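You operate a simulated robot arm through the tools that you are given. There is no shell and no other tool. Be economical: measure what you need, move in short steps, check, and stop when the job is done.

The job below is to be done with a simulated two-armed robot. You get a single attempt, and the scene is never put back.

## Task
On the top of the pine table with the rail, fold the striped cloth in half.

The check looks at the end state, three seconds after you hand in, the way a careful person would. Anything else that was tipped, shoved, dropped, spilled or broken makes it a failure. Flat cloth is picked up by pressing the open fingertips on it (5 to 10 N) and closing them slowly along it; thin cloth reads only 2 to 8 mm in the jaws.

## Robot
Two 7-joint arms with four-finger grippers on one trunk, on a base that drives. Base frame: it is fixed to the floor where the robot stands at the start and does not move with it; the origin is under the middle of the robot, x ahead of it, y to its left, z up; the surface under the hand at the start is at about z = 750. Units: mm, degrees, N and s.
The left shoulder is at the start at [40, 181, 1055], the right one opposite. With the tool pointing down near the work surface each hand reaches from about 320 to 840 mm from the robot's upright axis, wherever it stands, measured 20 degrees to its own side. Places, roughly: top of the pine table with the rail [600, 400, 800]. Payload 3.67 kg a hand.
Tool frame (each hand has its own): the origin (TCP) lies between the finger pads and is the grasp point; the fingertips stand 28 mm ahead of it; z points along the fingers, y is the line along which they close. The gripper opens to 112 mm. The gripper's body begins 73 mm behind the TCP.
Orientation is told as [roll, pitch, yaw] about the base's x, y, z axes, in that order, counted from this pose: with the fingers straight down and closing along the base's y, the tool's x points along the base's -x, its y along +y and its z along -z.

## Interface
- The arms move only by the tool play_rows. It takes "left_commands", "right_commands" or both (then of equal length, played together; a hand with none holds still); each is a list of rows, each a list of 3 entries, a list of its own where there are three numbers: the turn, a rotation vector about the tool's x, y, z in degrees, then the shift along the tool's x, y, z in mm, then the gripper command, from -1 (fully open) to 1 (shut), values between in proportion. In form: [[[rx, ry, rz], [x, y, z], hand], ...]. A call has 1 to 8 rows; each row shifts and turns the commanded pose from where the row before left it, along the tool's axes as they then stand. Each row takes 0.2 s and may step no farther than 50 mm and 8.6 degrees from the row before; otherwise, or with a gripper value out of range, the whole call is refused. A pose out of reach is approached as far as the arm can. The call stops where the force on the tool passes 40 N (or 10 N more than at its start, if that is more) or the arm is blocked; 0.2 s more then pass. The fingers move at their own pace and stop on an object; they squeeze with about 27 N. The grip force told is the motor's: it shows also when the fingers shut on nothing. Time passes only in rows, and 0.2 s behind the last, so rows that do not move let the fingers close. It gives the time, the measured TCP pose, the force on the tool (base axes), the opening and the grip force at its end, in the units of the frame above (readings bear some noise), with the torque about the TCP (base axes, N m) and any sound that the robot's microphone picked up.
- Cameras (640 x 400 px; columns grow to the right, rows downward): "scene" is now at [98.5, 19.8, 1271.7]; the picture's right is [0.23, -0.97, 0.00], its down [-0.69, -0.17, -0.70] and it looks along [0.68, 0.16, -0.71] (base axes); focal length 273 px, centre (320, 200). "left" rides on the left gripper at [60, 18, -104] in its tool frame; the picture's right is [-0.29, 0.96, 0.00], its down [-0.80, -0.24, -0.55] and it looks along [-0.53, -0.16, 0.83] (tool axes); focal length 234 px, centre (320, 200). "right" rides on the right gripper at [60, -18, -104] in its tool frame; the picture's right is [0.29, 0.96, 0.00], its down [-0.80, 0.24, -0.55] and it looks along [-0.53, 0.16, 0.83] (tool axes); focal length 234 px, centre (320, 200). There is no depth. A picture from a camera that has moved, and an enlarged one, comes with that camera's place and axes in the base frame and with its lens.
- camera(camera): a new picture of that camera. The clock stands still meanwhile.
- move_column(by): slides the trunk up (or, below 0, down) by that many mm; the arms and the scene camera ride with it, the base frame stays. It gives what a move gives, with no picture.
- steer(legs): drives the robot by 1 to 6 legs, each [ahead, left, turn to the left] in mm, mm and degrees, along the robot's own axes; the way and the turn of a leg run together, so that a leg with both is an arc; at most 1500 mm and 180 degrees a leg. The arms and the cameras ride along, it lands a little off, and it stops where it bumps. It gives what a move gives.
- head_to(pan, tilt): turns the head with the scene camera to pan (to the left, within 86 degrees either way) and tilt (down, from -29 to 69), counted from straight ahead of the robot. It gives what a move gives.
- close_up(camera, box): a new picture of the part [left, top, right, bottom] of that camera's present view, enlarged. The clock stands still meanwhile.
- job_done(): hands the job in; it is judged then, once.

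Work in short steps. Places have to be worked out from the pictures, the camera data and where the tool is seen: move nearer, look again, correct. Check each grasp and each placing, and mend what went wrong. You have 120 turns and 92 pictures in all, those below and enlarged ones among them. Open the grippers and draw the arms clear of the work before you hand the job in, unless the task says otherwise; then end with one line.

The tools are called after ">>>" as a command line: name --argument value ..., lists and objects as JSON in quotes. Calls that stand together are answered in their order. play_rows: Moves the arms, as the interface text tells. Its arguments: {"type":"object","properties":{"left_commands":{"type":"array","items":{"type":"array"}},"right_commands":{"type":"array","items":{"type":"array"}}},"required":[]} The other tools are called the same way: move_column (by) slides the trunk up or down; steer (legs) drives the base; head_to (pan, tilt) turns the head that bears the scene camera; camera (camera) takes a picture; close_up (camera, box) takes an enlarged picture of a part of a camera's view; job_done () hands the job in.

At the start:

```text
t: 0.0
left_ee_pos: [523.1, 412.2, 992.1]
left_tool_rot: [0.0, 0.0, 0.0]
left_wrist_force: [0.5, -0.6, -0.8]
left_wrist_torque: [-0.02, -0.03, 0.02]
left_grip_width: 111.9
left_grasp_force: 0.1
right_ee_pos: [505.4, 11.7, 992.9]
right_tool_rot: [0.0, 0.0, 0.0]
right_wrist_force: [-0.2, -0.1, -0.6]
right_wrist_torque: [0.03, 0.0, -0.01]
right_grip_width: 111.8
right_grasp_force: 0.0
trunk travel left (down, up): [-175.0, 339.0]
robot x, y, heading: [1.2, 1.4, 0.2]
head pan, tilt: [13.5, 45.3]
```

scene: 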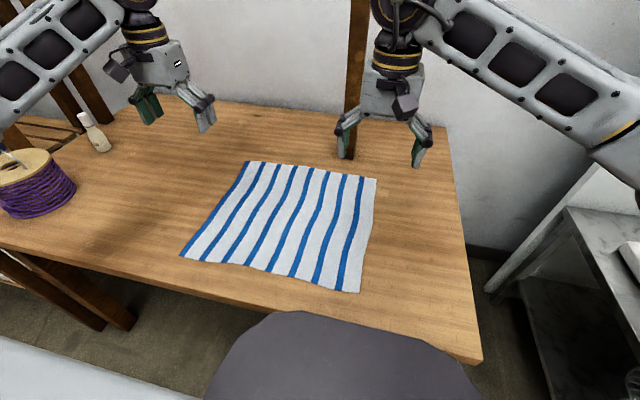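
right: 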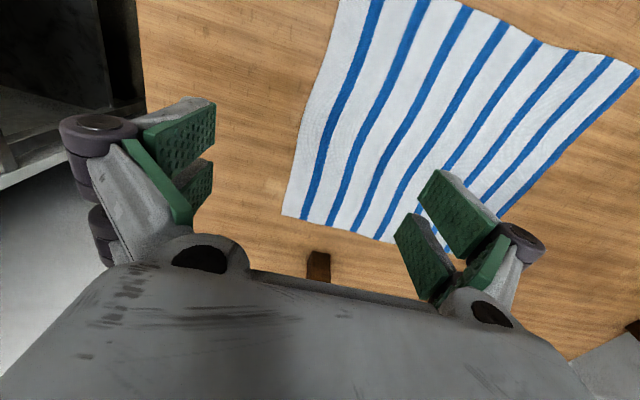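
left: 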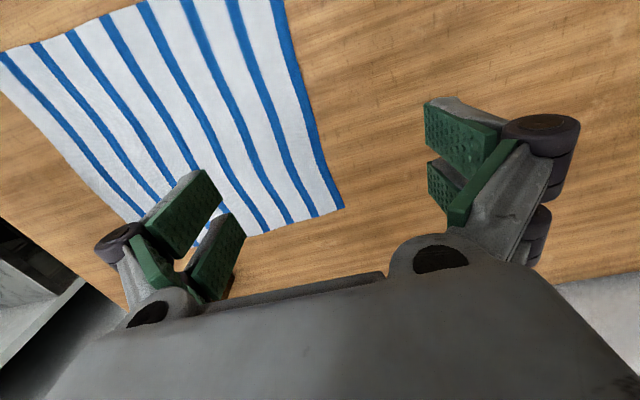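

The cloth lies flat at about x 356–716, y 0–398, and both hands look able to reach it from here. I plan to carry the near edge over to the far edge. First I'll enlarge the cloth and check what stands behind the table.

>>> close_up --camera "scene" --box '[160, 140, 400, 310]'

>>> head_to --pan 13.5 --tilt 15

>>> camera --camera "scene"

```text
2.35 times, centred on (280, 225) of scene
camera zoom: at [98.5, 19.8, 1271.7], right [0.23, -0.97, 0.0], down [-0.69, -0.17, -0.7], along [0.68, 0.16, -0.71], focal length 642 px, centre (414, 141)
```

zoom: 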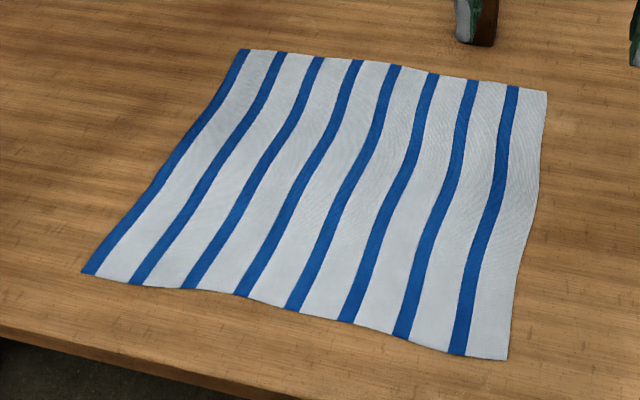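

```text
t: 0.9
left_ee_pos: [522.9, 410.8, 992.3]
left_tool_rot: [0.1, 0.0, 0.0]
left_wrist_force: [-0.7, 0.2, 0.3]
left_wrist_torque: [0.03, 0.0, -0.02]
left_grip_width: 112.2
left_grasp_force: 0.3
right_ee_pos: [506.3, 11.0, 992.3]
right_tool_rot: [0.0, 0.0, -0.1]
right_wrist_force: [0.0, 0.3, -0.1]
right_wrist_torque: [0.0, -0.03, 0.0]
right_grip_width: 112.1
right_grasp_force: 0.1
trunk travel left (down, up): [-175.0, 339.0]
robot x, y, heading: [-2.2, -0.8, 0.2]
head pan, tilt: [13.5, 15.0]
```

```text
87 pictures are left
camera scene: at [110.5, 22.6, 1318.9], right [0.23, -0.97, 0.0], down [-0.25, -0.06, -0.97], along [0.94, 0.23, -0.26], focal length 273 px, centre (320, 200)
```

scene: 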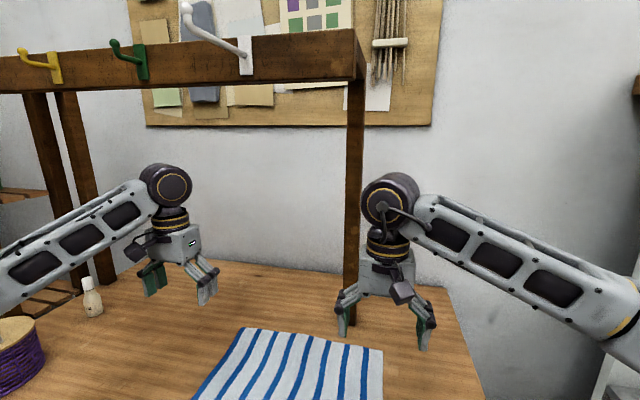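

A rail with hooks runs overhead at about z 1430, with its post at about x 812, y 108, so I'll keep the hands low and in front of it. I'm turning the head back and bringing both hands above the near corners, with the grippers narrowed to about 45 mm.

>>> head_to --pan 13.5 --tilt 50

>>> play_rows --left_commands '[[[0, 0, 0], [30, -9, 28], 0.2], [[0, 0, 0], [30, -9, 28], 0.2], [[0, 0, 0], [30, -9, 28], 0.2], [[0, 0, 0], [30, -9, 28], 0.2], [[0, 0, 0], [30, -9, 28], 0.2], [[0, 0, 0], [0, 0, 0], 0.2]]' --right_commands '[[[0, 0, 0], [26, 4, 28], 0.2], [[0, 0, 0], [26, 4, 28], 0.2], [[0, 0, 0], [26, 4, 28], 0.2], [[0, 0, 0], [26, 4, 28], 0.2], [[0, 0, 0], [26, 4, 28], 0.2], [[0, 0, 0], [0, 0, 0], 0.2]]'

>>> camera --camera "scene"

>>> camera --camera "left"

>>> camera --camera "right"

```text
t: 2.0
left_ee_pos: [523.9, 411.6, 991.8]
left_tool_rot: [0.0, 0.1, 0.0]
left_wrist_force: [0.5, -0.3, 0.3]
left_wrist_torque: [-0.04, -0.01, -0.02]
left_grip_width: 112.0
left_grasp_force: 0.1
right_ee_pos: [506.6, 11.2, 992.4]
right_tool_rot: [-0.1, -0.1, 0.0]
right_wrist_force: [0.5, -0.3, 0.2]
right_wrist_torque: [-0.03, 0.0, -0.02]
right_grip_width: 112.0
right_grasp_force: 0.0
trunk travel left (down, up): [-175.0, 339.0]
robot x, y, heading: [-2.5, -1.4, 0.3]
head pan, tilt: [13.5, 50.0]
```

```text
t: 3.4
left_ee_pos: [373.1, 366.8, 852.2]
left_tool_rot: [0.0, 0.0, 0.0]
left_wrist_force: [0.4, 0.4, 0.5]
left_wrist_torque: [0.03, 0.02, 0.01]
left_grip_width: 44.7
left_grasp_force: 0.1
right_ee_pos: [375.6, 31.2, 852.7]
right_tool_rot: [0.1, 0.0, 0.0]
right_wrist_force: [-0.1, 0.2, 0.1]
right_wrist_torque: [-0.03, 0.02, -0.01]
right_grip_width: 44.7
right_grasp_force: 0.0
trunk travel left (down, up): [-175.0, 339.0]
robot x, y, heading: [0.4, 0.6, 0.2]
head pan, tilt: [13.5, 50.0]
```

```text
86 pictures are left
camera scene: at [95.2, 18.9, 1265.2], right [0.23, -0.97, 0.0], down [-0.75, -0.18, -0.64], along [0.62, 0.15, -0.77], focal length 273 px, centre (320, 200)
```

scene: 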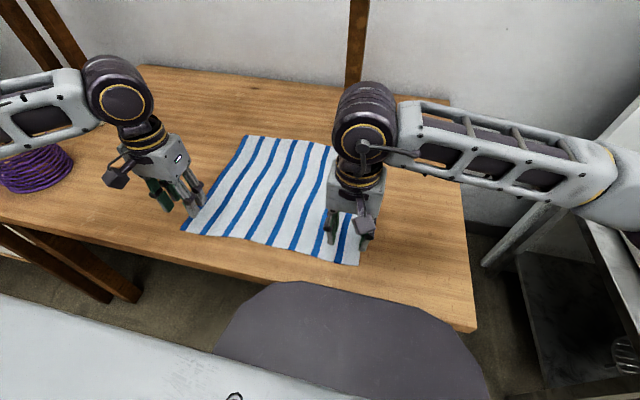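

```text
85 pictures are left
camera left: at [313.9, 385.9, 955.8], right [0.29, 0.96, 0.0], down [0.8, -0.24, 0.55], along [0.53, -0.16, -0.83], focal length 234 px, centre (320, 200)
```

left: 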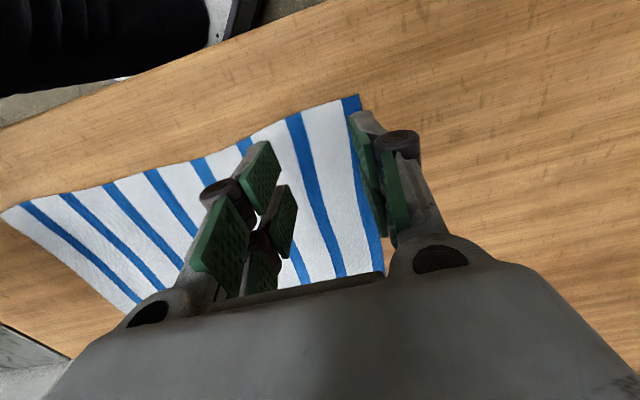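

```text
84 pictures are left
camera right: at [316.3, 11.3, 956.8], right [-0.29, 0.96, 0.0], down [0.8, 0.24, 0.55], along [0.53, 0.16, -0.83], focal length 234 px, centre (320, 200)
```

right: 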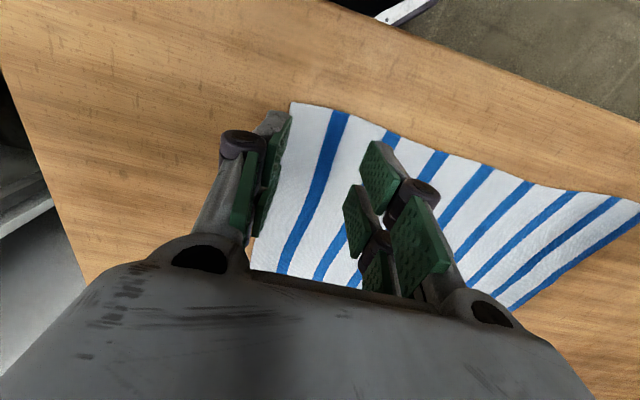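

The corners come out at about (356, 403) left and (362, 0) right, and the fingers sit just inside both. I'm lowering to just above the cloth, with the right hand a few mm further in.

>>> play_rows --left_commands '[[[0, 0, 0], [0, 0, 25], 0.2], [[0, 0, 0], [0, 0, 25], 0.2], [[0, 0, 0], [0, 0, 16], 0.2], [[0, 0, 0], [0, 0, 3], 0.2], [[0, 0, 0], [0, 0, 0], 0.2]]' --right_commands '[[[0, 0, 0], [0, 2, 25], 0.2], [[0, 0, 0], [0, 2, 25], 0.2], [[0, 0, 0], [0, 0, 16], 0.2], [[0, 0, 0], [0, 0, 3], 0.2], [[0, 0, 0], [0, 0, 0], 0.2]]'

```text
t: 4.6
left_ee_pos: [371.2, 367.2, 784.3]
left_tool_rot: [0.1, 0.0, 0.0]
left_wrist_force: [1.2, -0.4, -0.1]
left_wrist_torque: [0.05, 0.03, 0.01]
left_grip_width: 45.0
left_grasp_force: 0.0
right_ee_pos: [377.0, 35.6, 784.0]
right_tool_rot: [0.0, 0.1, 0.1]
right_wrist_force: [0.0, 0.4, 0.1]
right_wrist_torque: [-0.02, -0.03, 0.02]
right_grip_width: 44.7
right_grasp_force: 0.1
trunk travel left (down, up): [-175.0, 339.0]
robot x, y, heading: [-4.0, 2.2, -0.0]
head pan, tilt: [13.5, 50.0]
```

No contact yet at z 784. I'm creeping down 2 mm a row.

>>> play_rows --left_commands '[[[0, 0, 0], [0, 0, 2], 0.2], [[0, 0, 0], [0, 0, 2], 0.2], [[0, 0, 0], [0, 0, 1], 0.2]]' --right_commands '[[[0, 0, 0], [0, 0, 2], 0.2], [[0, 0, 0], [0, 0, 2], 0.2], [[0, 0, 0], [0, 0, 1], 0.2]]'

```text
t: 5.4
left_ee_pos: [372.9, 366.2, 777.6]
left_tool_rot: [-0.1, -0.1, 0.0]
left_wrist_force: [-0.3, 0.8, -0.5]
left_wrist_torque: [0.0, 0.0, -0.04]
left_grip_width: 44.9
left_grasp_force: 0.0
right_ee_pos: [376.1, 35.4, 779.5]
right_tool_rot: [0.0, 0.0, -0.1]
right_wrist_force: [0.4, 0.0, -0.4]
right_wrist_torque: [0.0, -0.02, -0.03]
right_grip_width: 44.9
right_grasp_force: 0.1
trunk travel left (down, up): [-175.0, 339.0]
robot x, y, heading: [0.6, -2.6, -0.1]
head pan, tilt: [13.5, 50.0]
```

Still free, so another small step down.

>>> play_rows --left_commands '[[[0, 0, 0], [0, 0, 1], 0.2], [[0, 0, 0], [0, 0, 1], 0.2]]' --right_commands '[[[0, 0, 0], [0, 0, 1], 0.2], [[0, 0, 0], [0, 0, 1], 0.2]]'

>>> play_rows --left_commands '[[[0, 0, 0], [0, 0, 1], 0.2], [[0, 0, 0], [0, 0, 0], 0.2]]' --right_commands '[[[0, 0, 0], [0, 0, 1], 0.2], [[0, 0, 0], [0, 0, 0], 0.2]]'

```text
t: 6.0
left_ee_pos: [371.8, 367.2, 778.1]
left_tool_rot: [0.0, -0.2, 0.0]
left_wrist_force: [0.9, 0.0, 12.4]
left_wrist_torque: [0.03, 0.09, 0.01]
left_grip_width: 45.1
left_grasp_force: 0.0
right_ee_pos: [375.6, 34.2, 778.1]
right_tool_rot: [0.0, -0.2, 0.0]
right_wrist_force: [2.1, -0.4, 11.4]
right_wrist_torque: [-0.1, 0.0, 0.02]
right_grip_width: 45.3
right_grasp_force: 0.5
trunk travel left (down, up): [-175.0, 339.0]
robot x, y, heading: [0.1, -1.8, 0.1]
head pan, tilt: [13.5, 50.0]
```

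```text
t: 6.6
left_ee_pos: [372.6, 365.7, 777.5]
left_tool_rot: [0.1, -0.3, -0.1]
left_wrist_force: [4.2, 0.7, 22.7]
left_wrist_torque: [0.23, 0.03, -0.03]
left_grip_width: 46.0
left_grasp_force: 0.0
right_ee_pos: [377.2, 35.3, 778.9]
right_tool_rot: [0.1, -0.2, 0.0]
right_wrist_force: [3.7, -0.6, 28.7]
right_wrist_torque: [0.01, -0.02, -0.03]
right_grip_width: 46.1
right_grasp_force: 5.9
trunk travel left (down, up): [-175.0, 339.0]
robot x, y, heading: [-1.6, 3.3, 0.2]
head pan, tilt: [13.5, 50.0]
```

Contact is at z 778, but the force overshot to about 25 N. I'm backing off by just over 1 mm to reach about 8 N.

>>> play_rows --left_commands '[[[0, 0, 0], [0, 0, -1.2], 0.2], [[0, 0, 0], [0, 0, 0], 0.2]]' --right_commands '[[[0, 0, 0], [0, 0, -1.3], 0.2], [[0, 0, 0], [0, 0, 0], 0.2]]'

```text
t: 7.2
left_ee_pos: [371.8, 366.3, 779.3]
left_tool_rot: [-0.1, -0.1, 0.0]
left_wrist_force: [4.5, -0.1, 20.7]
left_wrist_torque: [0.08, -0.08, -0.07]
left_grip_width: 45.4
left_grasp_force: 0.2
right_ee_pos: [375.5, 35.3, 777.6]
right_tool_rot: [0.2, -0.1, 0.0]
right_wrist_force: [5.1, 1.4, 22.2]
right_wrist_torque: [0.27, -0.11, -0.08]
right_grip_width: 45.8
right_grasp_force: 0.3
trunk travel left (down, up): [-175.0, 339.0]
robot x, y, heading: [-1.5, -0.8, 0.1]
head pan, tilt: [13.5, 50.0]
```

It's still about 21 N, so I'm easing up another 1 mm.

>>> play_rows --left_commands '[[[0, 0, 0], [0, 0, -1], 0.2], [[0, 0, 0], [0, 0, 0], 0.2]]' --right_commands '[[[0, 0, 0], [0, 0, -1], 0.2], [[0, 0, 0], [0, 0, 0], 0.2]]'

```text
t: 7.8
left_ee_pos: [371.1, 366.1, 777.7]
left_tool_rot: [-0.2, 0.0, 0.1]
left_wrist_force: [2.4, 0.3, 13.3]
left_wrist_torque: [0.08, -0.08, -0.03]
left_grip_width: 45.0
left_grasp_force: 0.2
right_ee_pos: [376.2, 34.9, 777.5]
right_tool_rot: [0.0, 0.0, 0.0]
right_wrist_force: [2.8, 0.2, 12.6]
right_wrist_torque: [0.09, -0.04, -0.06]
right_grip_width: 45.1
right_grasp_force: 0.4
trunk travel left (down, up): [-175.0, 339.0]
robot x, y, heading: [-1.4, 1.8, 0.1]
head pan, tilt: [13.5, 50.0]
```

That reads 13 N. I'm easing 0.6 mm more while starting to close slowly.

>>> play_rows --left_commands '[[[0, 0, 0], [0, 0, -0.6], 0.2], [[0, 0, 0], [0, 0, 0], 0.3], [[0, 0, 0], [0, 0, 0], 0.4], [[0, 0, 0], [0, 0, 0], 0.5]]' --right_commands '[[[0, 0, 0], [0, 0, -0.6], 0.2], [[0, 0, 0], [0, 0, 0], 0.3], [[0, 0, 0], [0, 0, 0], 0.4], [[0, 0, 0], [0, 0, 0], 0.5]]'

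```text
t: 8.8
left_ee_pos: [371.7, 366.2, 779.2]
left_tool_rot: [0.0, 0.0, 0.0]
left_wrist_force: [-1.2, -2.4, 11.8]
left_wrist_torque: [-0.02, 0.07, -0.02]
left_grip_width: 27.4
left_grasp_force: 0.0
right_ee_pos: [375.7, 34.4, 779.2]
right_tool_rot: [0.1, -0.1, 0.0]
right_wrist_force: [-0.5, 0.3, 5.6]
right_wrist_torque: [0.06, 0.0, 0.01]
right_grip_width: 28.1
right_grasp_force: 0.1
trunk travel left (down, up): [-175.0, 339.0]
robot x, y, heading: [-0.4, 0.7, -0.1]
head pan, tilt: [13.5, 50.0]
```

The pressure is in range, so I keep closing to shut.

>>> play_rows --left_commands '[[[0, 0, 0], [0, 0, 0], 0.58], [[0, 0, 0], [0, 0, 0], 0.66], [[0, 0, 0], [0, 0, 0], 0.74], [[0, 0, 0], [0, 0, 0], 0.82], [[0, 0, 0], [0, 0, 0], 0.9], [[0, 0, 0], [0, 0, 0], 1], [[0, 0, 0], [0, 0, 0], 1]]' --right_commands '[[[0, 0, 0], [0, 0, 0], 0.58], [[0, 0, 0], [0, 0, 0], 0.66], [[0, 0, 0], [0, 0, 0], 0.74], [[0, 0, 0], [0, 0, 0], 0.82], [[0, 0, 0], [0, 0, 0], 0.9], [[0, 0, 0], [0, 0, 0], 1], [[0, 0, 0], [0, 0, 0], 1]]'

>>> camera --camera "left"

>>> camera --camera "right"

```text
t: 10.4
left_ee_pos: [372.4, 366.3, 778.5]
left_tool_rot: [0.0, 0.1, 0.0]
left_wrist_force: [0.1, -0.2, 1.0]
left_wrist_torque: [-0.05, -0.03, -0.02]
left_grip_width: 1.7
left_grasp_force: 23.7
right_ee_pos: [376.2, 35.4, 777.9]
right_tool_rot: [-0.1, 0.0, 0.0]
right_wrist_force: [-0.2, 0.7, 0.2]
right_wrist_torque: [0.03, -0.03, 0.0]
right_grip_width: 0.0
right_grasp_force: 27.3
trunk travel left (down, up): [-175.0, 339.0]
robot x, y, heading: [0.3, 3.4, -0.3]
head pan, tilt: [13.5, 50.0]
```

```text
83 pictures are left
camera left: at [313.1, 386.1, 882.1], right [0.29, 0.96, 0.0], down [0.8, -0.24, 0.55], along [0.53, -0.16, -0.83], focal length 234 px, centre (320, 200)
```

left: 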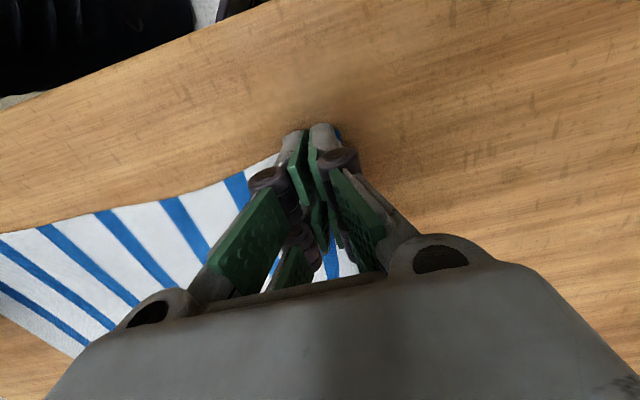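

```text
82 pictures are left
camera right: at [316.6, 15.0, 883.0], right [-0.29, 0.96, 0.0], down [0.8, 0.24, 0.55], along [0.53, 0.16, -0.83], focal length 234 px, centre (320, 200)
```

right: 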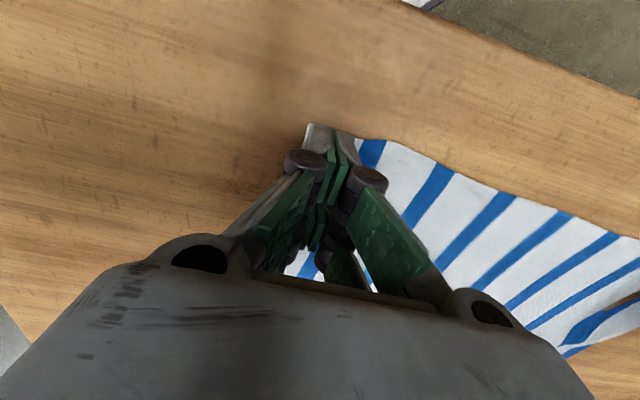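

The left reads 1.7 mm, perhaps a thin hold, but the right shut on nothing. I'm lifting both a little to see.

>>> play_rows --left_commands '[[[0, 0, 0], [0, 0, -15], 1], [[0, 0, 0], [0, 0, -15], 1], [[0, 0, 0], [0, 0, -10], 1]]' --right_commands '[[[0, 0, 0], [0, 0, -15], 1], [[0, 0, 0], [0, 0, -25], 1], [[0, 0, 0], [0, 0, -30], 1]]'

>>> camera --camera "left"

>>> camera --camera "right"

>>> camera --camera "scene"

```text
t: 11.2
left_ee_pos: [373.5, 366.5, 818.5]
left_tool_rot: [0.0, 0.1, 0.0]
left_wrist_force: [-0.4, -0.2, 1.8]
left_wrist_torque: [0.02, 0.03, -0.02]
left_grip_width: 2.2
left_grasp_force: 29.3
right_ee_pos: [377.2, 35.4, 849.5]
right_tool_rot: [0.0, 0.0, 0.1]
right_wrist_force: [-0.1, 0.9, -0.1]
right_wrist_torque: [0.0, -0.01, 0.01]
right_grip_width: 0.1
right_grasp_force: 26.6
trunk travel left (down, up): [-175.0, 339.0]
robot x, y, heading: [0.3, -2.9, -0.2]
head pan, tilt: [13.5, 50.0]
```

```text
81 pictures are left
camera left: at [313.2, 386.1, 922.7], right [0.29, 0.96, 0.0], down [0.8, -0.24, 0.55], along [0.53, -0.16, -0.83], focal length 234 px, centre (320, 200)
```

left: 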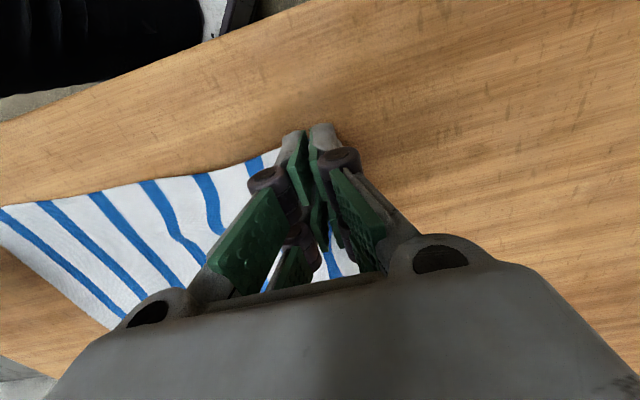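

```text
80 pictures are left
camera right: at [316.2, 15.1, 953.9], right [-0.29, 0.96, 0.0], down [0.8, 0.24, 0.55], along [0.53, 0.16, -0.83], focal length 234 px, centre (320, 200)
```

right: 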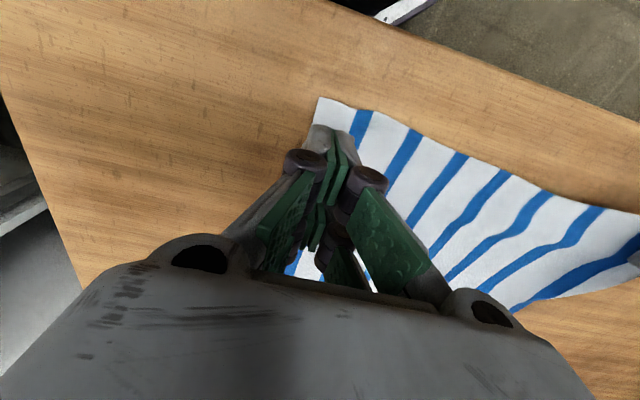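

```text
79 pictures are left
camera scene: at [94.1, 18.8, 1265.3], right [0.23, -0.97, 0.0], down [-0.74, -0.18, -0.64], along [0.63, 0.15, -0.77], focal length 273 px, centre (320, 200)
```

scene: 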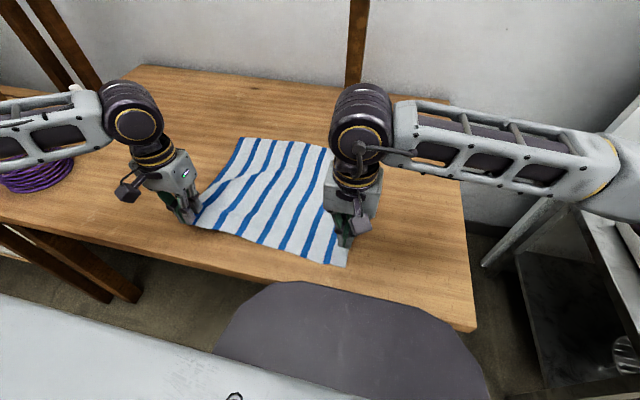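

The left has the cloth. The right-hand corner has shifted to about (351, 25), so I'm re-aiming the right hand at (369, 58), reopening and lowering it.

>>> play_rows --right_commands '[[[0, 0, 0], [8, 23, 0], 0.2], [[0, 0, 0], [0, 0, 0], 0.2], [[0, 0, 0], [0, 0, 25], 0.2], [[0, 0, 0], [0, 0, 25], 0.2], [[0, 0, 0], [0, 0, 17], 0.2], [[0, 0, 0], [0, 0, 2], 0.2], [[0, 0, 0], [0, 0, 1.5], 0.2], [[0, 0, 0], [0, 0, 0], 0.2]]'

>>> camera --camera "right"

```text
t: 13.0
left_ee_pos: [373.3, 366.1, 818.4]
left_tool_rot: [-0.1, 0.0, 0.1]
left_wrist_force: [-0.1, -0.6, -1.2]
left_wrist_torque: [0.02, -0.02, -0.02]
left_grip_width: 1.8
left_grasp_force: 25.9
right_ee_pos: [368.8, 57.3, 778.4]
right_tool_rot: [0.0, 0.0, 0.0]
right_wrist_force: [-0.1, 0.0, 0.5]
right_wrist_torque: [0.02, 0.01, 0.02]
right_grip_width: 44.6
right_grasp_force: 0.1
trunk travel left (down, up): [-175.0, 339.0]
robot x, y, heading: [-0.1, -0.7, -0.0]
head pan, tilt: [13.5, 50.0]
```

```text
78 pictures are left
camera right: at [308.5, 37.9, 883.0], right [-0.29, 0.96, 0.0], down [0.8, 0.24, 0.55], along [0.53, 0.16, -0.83], focal length 234 px, centre (320, 200)
```

right: 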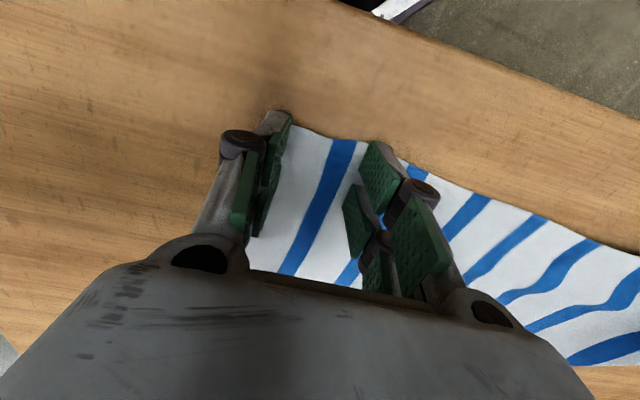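

The inner finger is barely past the sloping edge. I'm lifting 5 mm, shifting 12 mm deeper onto the cloth and pressing again.

>>> play_rows --right_commands '[[[0, 0, 0], [0, 0, -5], 0.2], [[0, 0, 0], [-12, 3, 0], 0.2], [[0, 0, 0], [0, 0, 4], 0.2], [[0, 0, 0], [0, 0, 1], 0.2], [[0, 0, 0], [0, 0, 1], 0.2], [[0, 0, 0], [0, 0, 0], 0.2]]'

```text
t: 14.4
left_ee_pos: [372.5, 366.2, 818.3]
left_tool_rot: [0.1, 0.0, 0.1]
left_wrist_force: [0.2, -0.5, 0.2]
left_wrist_torque: [0.0, -0.04, 0.0]
left_grip_width: 2.5
left_grasp_force: 26.0
right_ee_pos: [379.8, 61.2, 777.9]
right_tool_rot: [0.1, -0.2, 0.0]
right_wrist_force: [0.6, -0.9, 11.9]
right_wrist_torque: [-0.17, 0.06, 0.04]
right_grip_width: 45.4
right_grasp_force: 0.5
trunk travel left (down, up): [-175.0, 339.0]
robot x, y, heading: [-4.2, 1.7, -0.2]
head pan, tilt: [13.5, 50.0]
```

Pressing at 12 N. I'm closing slowly while holding that pressure.

>>> play_rows --right_commands '[[[0, 0, 0], [0, 0, 0], 0.28], [[0, 0, 0], [0, 0, 0], 0.36], [[0, 0, 0], [0, 0, 0], 0.44], [[0, 0, 0], [0, 0, 0], 0.52], [[0, 0, 0], [0, 0, 0], 0.6]]'

```text
t: 15.6
left_ee_pos: [371.1, 366.2, 818.5]
left_tool_rot: [0.0, -0.1, 0.0]
left_wrist_force: [0.4, -3.3, -0.9]
left_wrist_torque: [-0.06, -0.03, -0.02]
left_grip_width: 3.2
left_grasp_force: 30.2
right_ee_pos: [379.8, 61.3, 777.7]
right_tool_rot: [0.1, -0.1, 0.0]
right_wrist_force: [1.8, 2.8, 28.6]
right_wrist_torque: [-0.04, 0.21, -0.04]
right_grip_width: 22.8
right_grasp_force: 0.5
trunk travel left (down, up): [-175.0, 339.0]
robot x, y, heading: [0.7, -1.5, -0.0]
head pan, tilt: [13.5, 50.0]
```

The force rose to 28 N, so I'm easing 1.2 mm as I close.

>>> play_rows --right_commands '[[[0, 0, 0], [0, 0, -1.2], 0.64], [[0, 0, 0], [0, 0, 0], 0.7], [[0, 0, 0], [0, 0, 0], 0.76]]'

```text
t: 16.4
left_ee_pos: [372.2, 366.5, 819.3]
left_tool_rot: [-0.1, -0.1, -0.1]
left_wrist_force: [-0.7, -4.0, -0.1]
left_wrist_torque: [-0.09, -0.06, -0.06]
left_grip_width: 1.5
left_grasp_force: 25.1
right_ee_pos: [379.8, 60.8, 777.6]
right_tool_rot: [0.0, 0.0, -0.1]
right_wrist_force: [-0.1, 2.8, 13.7]
right_wrist_torque: [0.1, 0.02, 0.0]
right_grip_width: 12.2
right_grasp_force: 0.0
trunk travel left (down, up): [-175.0, 339.0]
robot x, y, heading: [-0.2, 1.7, 0.2]
head pan, tilt: [13.5, 50.0]
```

It's at 14 N with the fingers at 12 mm. I'm finishing the close.

>>> play_rows --right_commands '[[[0, 0, 0], [0, 0, 0], 0.84], [[0, 0, 0], [0, 0, 0], 0.92], [[0, 0, 0], [0, 0, 0], 1], [[0, 0, 0], [0, 0, 0], 1]]'

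>>> camera --camera "right"

```text
t: 17.4
left_ee_pos: [372.2, 366.4, 817.7]
left_tool_rot: [0.0, 0.0, 0.0]
left_wrist_force: [0.2, -8.7, -1.4]
left_wrist_torque: [-0.23, 0.06, -0.1]
left_grip_width: 2.4
left_grasp_force: 29.1
right_ee_pos: [380.8, 61.1, 778.0]
right_tool_rot: [0.0, 0.0, 0.0]
right_wrist_force: [-0.4, 8.5, 2.3]
right_wrist_torque: [0.26, 0.0, 0.06]
right_grip_width: 2.1
right_grasp_force: 25.7
trunk travel left (down, up): [-175.0, 339.0]
robot x, y, heading: [-1.1, -0.3, -0.2]
head pan, tilt: [13.5, 50.0]
```

```text
77 pictures are left
camera right: at [320.3, 41.5, 882.6], right [-0.29, 0.96, 0.0], down [0.8, 0.24, 0.55], along [0.53, 0.16, -0.83], focal length 234 px, centre (320, 200)
```

right: 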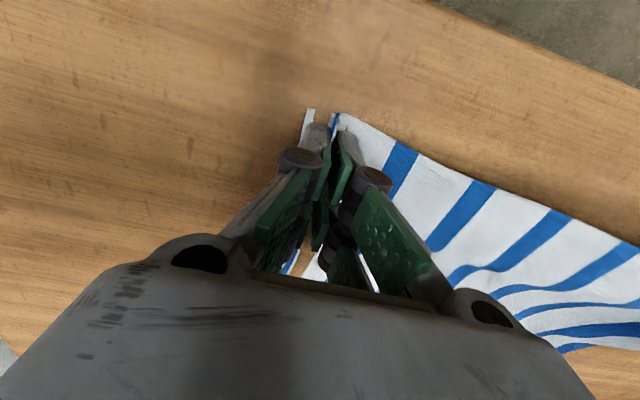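

Both hands hold now, and the cloth is taut between them at about 8 N. I'm lifting both to about z 850 with slight slack and looking.

>>> play_rows --left_commands '[[[0, 0, 0], [0, -2, 0], 1], [[0, 0, 0], [-5, -2, -10], 1], [[0, 0, 0], [-5, -2, -12], 1], [[0, 0, 0], [-5, -2, -10], 1], [[0, 0, 0], [0, 0, 0], 1]]' --right_commands '[[[0, 0, 0], [0, 0, -18], 1], [[0, 0, 0], [-5, -2, -18], 1], [[0, 0, 0], [-5, -2, -18], 1], [[0, 0, 0], [-5, -2, -18], 1], [[0, 0, 0], [0, 0, 0], 1]]'

>>> camera --camera "scene"

```text
t: 18.6
left_ee_pos: [388.3, 359.6, 850.2]
left_tool_rot: [0.0, 0.0, 0.0]
left_wrist_force: [1.3, -1.1, -0.2]
left_wrist_torque: [-0.11, -0.02, -0.05]
left_grip_width: 2.3
left_grasp_force: 26.7
right_ee_pos: [395.6, 55.2, 849.8]
right_tool_rot: [0.0, -0.1, -0.1]
right_wrist_force: [0.6, 1.6, -1.7]
right_wrist_torque: [0.04, 0.03, 0.02]
right_grip_width: 3.3
right_grasp_force: 31.1
trunk travel left (down, up): [-175.0, 339.0]
robot x, y, heading: [2.2, -0.1, 0.1]
head pan, tilt: [13.5, 50.0]
```

```text
76 pictures are left
camera scene: at [94.4, 18.8, 1265.2], right [0.23, -0.97, 0.0], down [-0.74, -0.18, -0.64], along [0.62, 0.15, -0.77], focal length 273 px, centre (320, 200)
```

scene: 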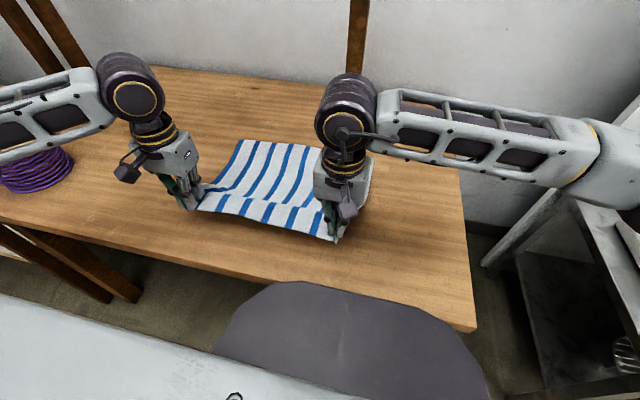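

Both corners are lifting well. I'm continuing the arc to about the middle at x 530, z 910.

>>> play_rows --left_commands '[[[0, 0, 0], [-28, -1, -20], 1], [[0, 0, 0], [-28, -1, -18], 1], [[0, 0, 0], [-28, -1, -14], 1], [[0, 0, 0], [-28, -1, -8], 1], [[0, 0, 0], [-28, -1, 0], 1], [[0, 0, 0], [0, 0, 0], 1]]' --right_commands '[[[0, 0, 0], [-28, -1, -20], 1], [[0, 0, 0], [-28, -1, -18], 1], [[0, 0, 0], [-28, -1, -14], 1], [[0, 0, 0], [-28, -1, -8], 1], [[0, 0, 0], [-28, -1, 0], 1], [[0, 0, 0], [0, 0, 0], 1]]'

>>> camera --camera "scene"

```text
t: 20.0
left_ee_pos: [526.2, 354.1, 910.7]
left_tool_rot: [0.0, -0.2, 0.0]
left_wrist_force: [-0.2, -1.3, 0.6]
left_wrist_torque: [-0.02, -0.03, -0.02]
left_grip_width: 1.3
left_grasp_force: 23.5
right_ee_pos: [535.0, 51.0, 910.9]
right_tool_rot: [0.0, -0.1, 0.0]
right_wrist_force: [-1.1, 5.1, 2.4]
right_wrist_torque: [0.08, -0.1, 0.04]
right_grip_width: 2.3
right_grasp_force: 28.6
trunk travel left (down, up): [-175.0, 339.0]
robot x, y, heading: [0.1, 1.6, 0.2]
head pan, tilt: [13.5, 50.0]
```

```text
75 pictures are left
camera scene: at [93.5, 18.7, 1265.3], right [0.23, -0.97, 0.0], down [-0.74, -0.18, -0.64], along [0.63, 0.15, -0.77], focal length 273 px, centre (320, 200)
```

scene: 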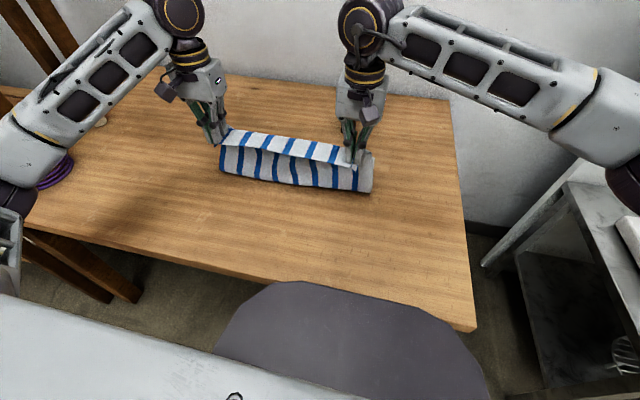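

The cloth hangs from both hands with a small flap on the robot side. I'm checking the far part with the hand cameras.

>>> camera --camera "left"

>>> camera --camera "right"

>>> close_up --camera "scene" --box '[190, 90, 400, 215]'

```text
74 pictures are left
camera left: at [467.0, 373.9, 1015.1], right [0.29, 0.96, 0.0], down [0.8, -0.24, 0.55], along [0.53, -0.16, -0.83], focal length 234 px, centre (320, 200)
```

left: 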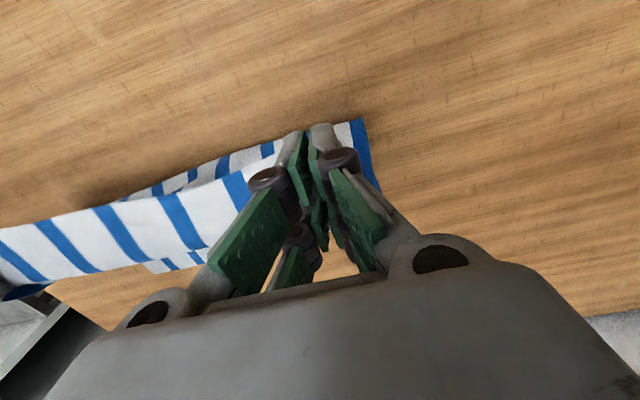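

```text
73 pictures are left
camera right: at [474.9, 30.9, 1015.5], right [-0.29, 0.96, 0.0], down [0.8, 0.24, 0.55], along [0.53, 0.16, -0.83], focal length 234 px, centre (320, 200)
```

right: 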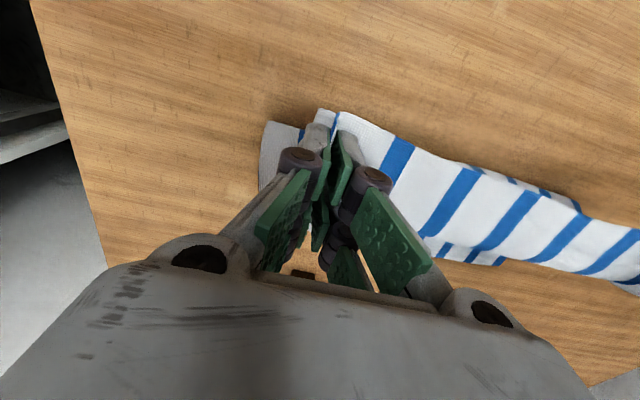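

```text
3.05 times, centred on (295, 152) of scene
camera zoom: at [93.5, 18.7, 1265.3], right [0.23, -0.97, 0.0], down [-0.74, -0.18, -0.64], along [0.63, 0.15, -0.77], focal length 831 px, centre (396, 345)
```

zoom: 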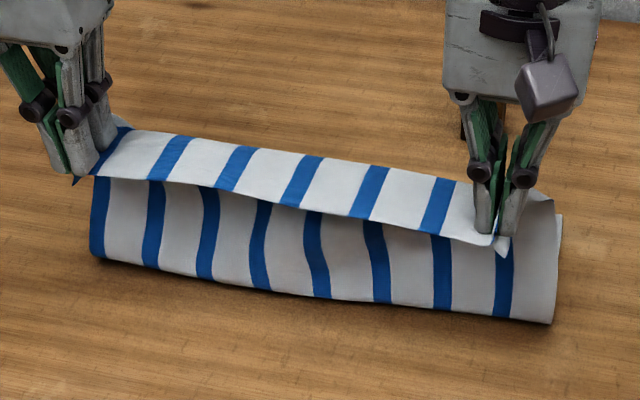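

The far edge lies at about x 690 and the bend at about x 560, so the fold is forming well. The gripped hem points toward the robot, so I'll tilt the fingers back toward the robot by 20° as the hands go on. That should help it roll over.

>>> play_rows --left_commands '[[[0, 5, 0], [-26.8, 0, 7.7], 1], [[0, 5, 0], [-27.3, 0, 5.3], 1], [[0, 5, 0], [-27.7, 0, 2.9], 1], [[0, 5, 0], [-27.9, 0, 0.5], 1], [[0, 0, 0], [0, 0, 0], 1]]' --right_commands '[[[0, 5, 0], [-26.8, 0, 7.7], 1], [[0, 5, 0], [-27.3, 0, 5.3], 1], [[0, 5, 0], [-27.7, 0, 2.9], 1], [[0, 5, 0], [-27.9, 0, 0.5], 1], [[0, 0, 0], [0, 0, 0], 1]]'

>>> camera --camera "left"

>>> camera --camera "right"

>>> close_up --camera "scene" --box '[190, 60, 410, 200]'

```text
t: 21.2
left_ee_pos: [634.6, 352.5, 880.1]
left_tool_rot: [0.0, 20.0, 0.0]
left_wrist_force: [0.4, -1.7, -0.4]
left_wrist_torque: [0.02, 0.04, -0.05]
left_grip_width: 3.2
left_grasp_force: 26.7
right_ee_pos: [642.6, 49.1, 879.0]
right_tool_rot: [0.1, 20.1, 0.0]
right_wrist_force: [1.8, 0.3, 1.5]
right_wrist_torque: [0.11, 0.03, -0.05]
right_grip_width: 3.3
right_grasp_force: 26.0
trunk travel left (down, up): [-175.0, 339.0]
robot x, y, heading: [2.1, -0.5, -0.1]
head pan, tilt: [13.5, 50.0]
```

```text
71 pictures are left
camera left: at [614.6, 371.1, 998.3], right [0.27, 0.96, -0.1], down [0.94, -0.24, 0.25], along [0.21, -0.16, -0.96], focal length 234 px, centre (320, 200)
```

left: 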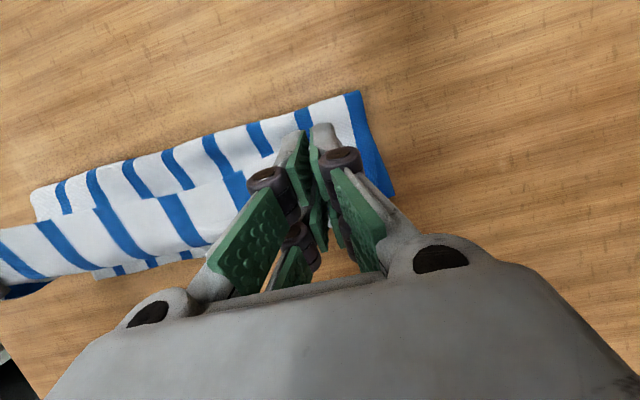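

```text
70 pictures are left
camera right: at [622.0, 29.2, 997.5], right [-0.27, 0.96, 0.1], down [0.94, 0.24, 0.25], along [0.21, 0.16, -0.96], focal length 234 px, centre (320, 200)
```

right: 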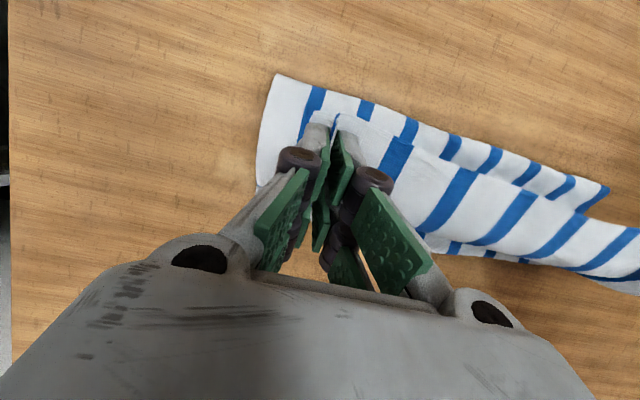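

```text
2.86 times, centred on (300, 130) of scene
camera zoom: at [94.7, 16.7, 1265.2], right [0.23, -0.97, 0.0], down [-0.75, -0.18, -0.64], along [0.62, 0.15, -0.77], focal length 779 px, centre (377, 400)
```

zoom: 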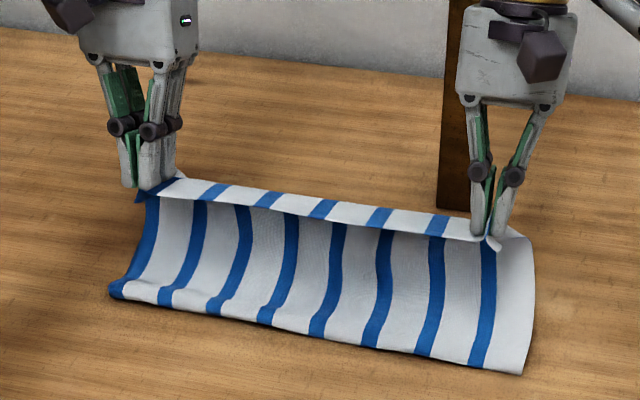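

The far edge is at about x 700, while the bend at about x 575 needs to roll back to about 520. I'm lowering and moving slightly backward so the loop bulges toward the robot, and looking before going on.

>>> play_rows --left_commands '[[[0, 0, 0], [3.7, 0, 19], 1], [[0, 0, 0], [3.7, 0, 19], 1], [[0, 0, 0], [3.7, 0, 19], 1], [[0, 0, 0], [0, 0, 0], 1]]' --right_commands '[[[0, 0, 0], [3.7, 0, 19], 1], [[0, 0, 0], [3.7, 0, 19], 1], [[0, 0, 0], [3.7, 0, 19], 1], [[0, 0, 0], [0, 0, 0], 1]]'

>>> close_up --camera "scene" --box '[170, 60, 410, 210]'

```text
t: 22.2
left_ee_pos: [605.0, 353.8, 829.8]
left_tool_rot: [0.1, 20.0, -0.1]
left_wrist_force: [0.2, -0.8, 1.7]
left_wrist_torque: [-0.02, -0.08, 0.02]
left_grip_width: 2.9
left_grasp_force: 26.3
right_ee_pos: [612.5, 49.7, 829.8]
right_tool_rot: [0.0, 20.0, 0.0]
right_wrist_force: [1.5, 2.7, -0.7]
right_wrist_torque: [0.09, -0.02, 0.02]
right_grip_width: 1.8
right_grasp_force: 25.7
trunk travel left (down, up): [-175.0, 339.0]
robot x, y, heading: [-1.0, 3.6, -0.1]
head pan, tilt: [13.5, 50.0]
```

```text
2.67 times, centred on (290, 135) of scene
camera zoom: at [94.4, 18.7, 1265.3], right [0.23, -0.97, 0.0], down [-0.74, -0.18, -0.64], along [0.62, 0.15, -0.77], focal length 727 px, centre (400, 373)
```

zoom: 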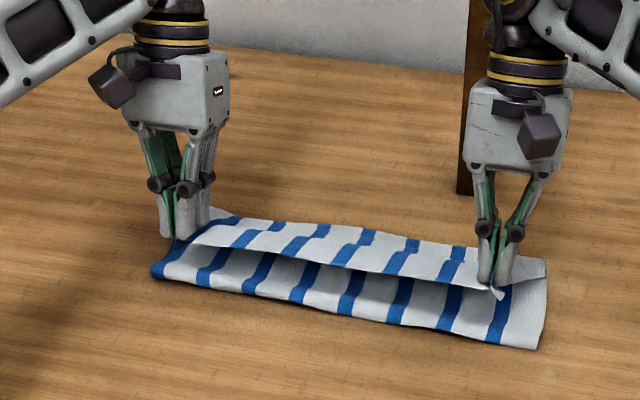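

The bend line hasn't rolled back, so I'll bring the near edge forward to the far edge, low down, and smooth the loop afterwards.

>>> play_rows --left_commands '[[[0, 0, 0], [-20, 0, -2], 1], [[0, 0, 0], [-20, 0, -2], 1], [[0, 0, 0], [-20, 0, -2], 1], [[0, 0, 0], [-20, 0, -2], 1], [[0, 0, 0], [0, 0, 0], 1]]' --right_commands '[[[0, 0, 0], [-20, 0, -2], 1], [[0, 0, 0], [-20, 0, -2], 1], [[0, 0, 0], [-20, 0, -2], 1], [[0, 0, 0], [-20, 0, -2], 1], [[0, 0, 0], [0, 0, 0], 1]]'

>>> close_up --camera "scene" --box '[170, 60, 410, 210]'

>>> camera --camera "left"

>>> camera --camera "right"

```text
t: 23.4
left_ee_pos: [683.3, 351.9, 811.2]
left_tool_rot: [-0.1, 20.1, -0.1]
left_wrist_force: [-1.4, -10.5, -0.6]
left_wrist_torque: [-0.27, 0.04, -0.04]
left_grip_width: 2.8
left_grasp_force: 28.6
right_ee_pos: [654.8, 46.0, 817.5]
right_tool_rot: [0.1, 19.9, 0.1]
right_wrist_force: [1.8, 10.3, 0.4]
right_wrist_torque: [0.22, -0.04, -0.13]
right_grip_width: 2.8
right_grasp_force: 30.2
right hand out of reach, approached as far as the arm can: row 3, 4
trunk travel left (down, up): [-175.0, 339.0]
robot x, y, heading: [-0.3, 2.8, 0.2]
head pan, tilt: [13.5, 50.0]
```

```text
2.67 times, centred on (290, 135) of scene
camera zoom: at [94.4, 18.6, 1265.2], right [0.23, -0.97, 0.0], down [-0.74, -0.18, -0.64], along [0.62, 0.15, -0.77], focal length 727 px, centre (400, 373)
```

zoom: 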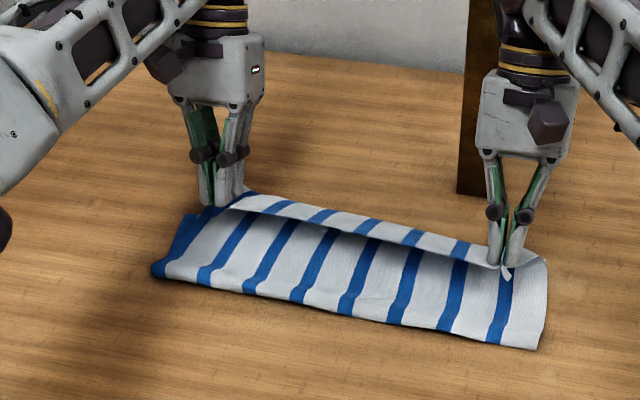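

```text
66 pictures are left
camera left: at [662.8, 371.7, 928.9], right [0.27, 0.96, -0.1], down [0.94, -0.24, 0.25], along [0.21, -0.16, -0.96], focal length 234 px, centre (320, 200)
```

left: 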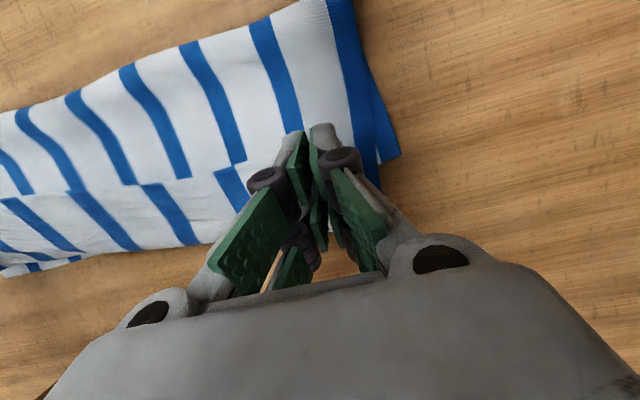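

```text
65 pictures are left
camera right: at [633.4, 26.2, 935.8], right [-0.27, 0.96, 0.1], down [0.94, 0.24, 0.25], along [0.21, 0.16, -0.96], focal length 234 px, centre (320, 200)
```

right: 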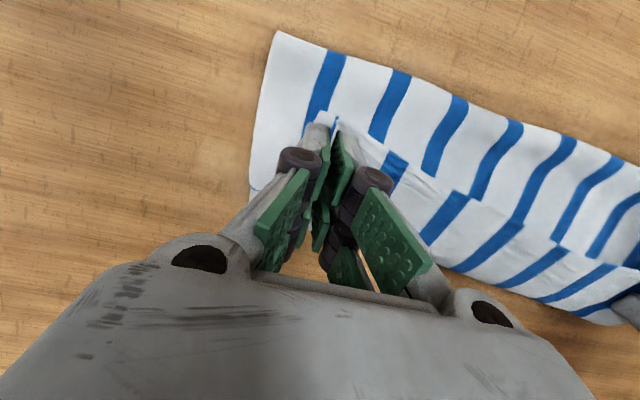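

The right hand hit its reach limit at x 655, and the left is slightly too far, with the ridge past where it should be. The hem is turned back about 45 mm on top, so I'm bringing the left back to about 658, levelling both and lowering a bit.

>>> play_rows --left_commands '[[[0, 0, 0], [10, 0, 10], 1], [[0, 0, 0], [10, 0, 10], 1], [[0, 0, 0], [0, 0, 0], 1]]' --right_commands '[[[0, 0, 0], [15, 0, 13.4], 1], [[0, 0, 0], [15, 0, 13.4], 1], [[0, 0, 0], [0, 0, 0], 1]]'

>>> close_up --camera "scene" --box '[170, 60, 410, 210]'

```text
t: 23.8
left_ee_pos: [674.3, 339.0, 806.4]
left_tool_rot: [-1.0, 19.9, -1.4]
left_wrist_force: [-3.4, -20.9, -0.8]
left_wrist_torque: [-0.52, 0.06, -0.14]
left_grip_width: 2.3
left_grasp_force: 27.3
right_ee_pos: [646.9, 28.7, 794.8]
right_tool_rot: [-0.3, 22.4, -4.2]
right_wrist_force: [2.0, 20.4, -0.1]
right_wrist_torque: [0.52, -0.07, -0.25]
right_grip_width: 2.6
right_grasp_force: 26.8
trunk travel left (down, up): [-175.0, 339.0]
robot x, y, heading: [1.7, 2.2, 0.1]
head pan, tilt: [13.5, 50.0]
stopped in row 2 (left hand): the force on the tool passed its limit at 44 N (the readings are from after the stop); the commanded pose is now the measured one
```

```text
2.67 times, centred on (290, 135) of scene
camera zoom: at [94.9, 16.6, 1265.2], right [0.23, -0.97, 0.0], down [-0.75, -0.18, -0.64], along [0.62, 0.15, -0.77], focal length 727 px, centre (400, 373)
```

zoom: 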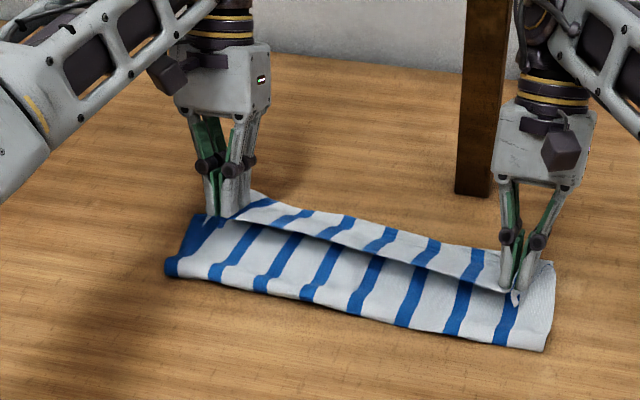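

The right arm swung outward while recovering and pulled the cloth. I'm undoing that so the hands are about 303 mm apart again.

>>> play_rows --left_commands '[[[0, 0, 0], [0, 5, 0], 1], [[0, 0, 0], [5, 5, 5], 1], [[0, 0, 0], [6, 0, 5], 1], [[0, 0, 0], [0, 0, 0], 1]]' --right_commands '[[[0, 0, 0], [0, 10, 0], 1], [[0, -2.4, -4.2], [0, 10, -2], 1], [[0, 0, 0], [-2, 2, -2], 1], [[0, 0, 0], [0, 0, 0], 1]]'

```text
t: 24.8
left_ee_pos: [659.1, 355.9, 799.1]
left_tool_rot: [-0.6, 20.0, -1.0]
left_wrist_force: [-1.1, -10.1, 0.6]
left_wrist_torque: [-0.36, 0.01, 0.0]
left_grip_width: 1.9
left_grasp_force: 25.6
right_ee_pos: [653.5, 47.4, 796.7]
right_tool_rot: [0.9, 19.9, -0.4]
right_wrist_force: [1.3, 9.0, 1.1]
right_wrist_torque: [0.38, 0.0, -0.15]
right_grip_width: 2.0
right_grasp_force: 26.6
trunk travel left (down, up): [-175.0, 339.0]
robot x, y, heading: [1.0, 2.5, 0.2]
head pan, tilt: [13.5, 50.0]
```

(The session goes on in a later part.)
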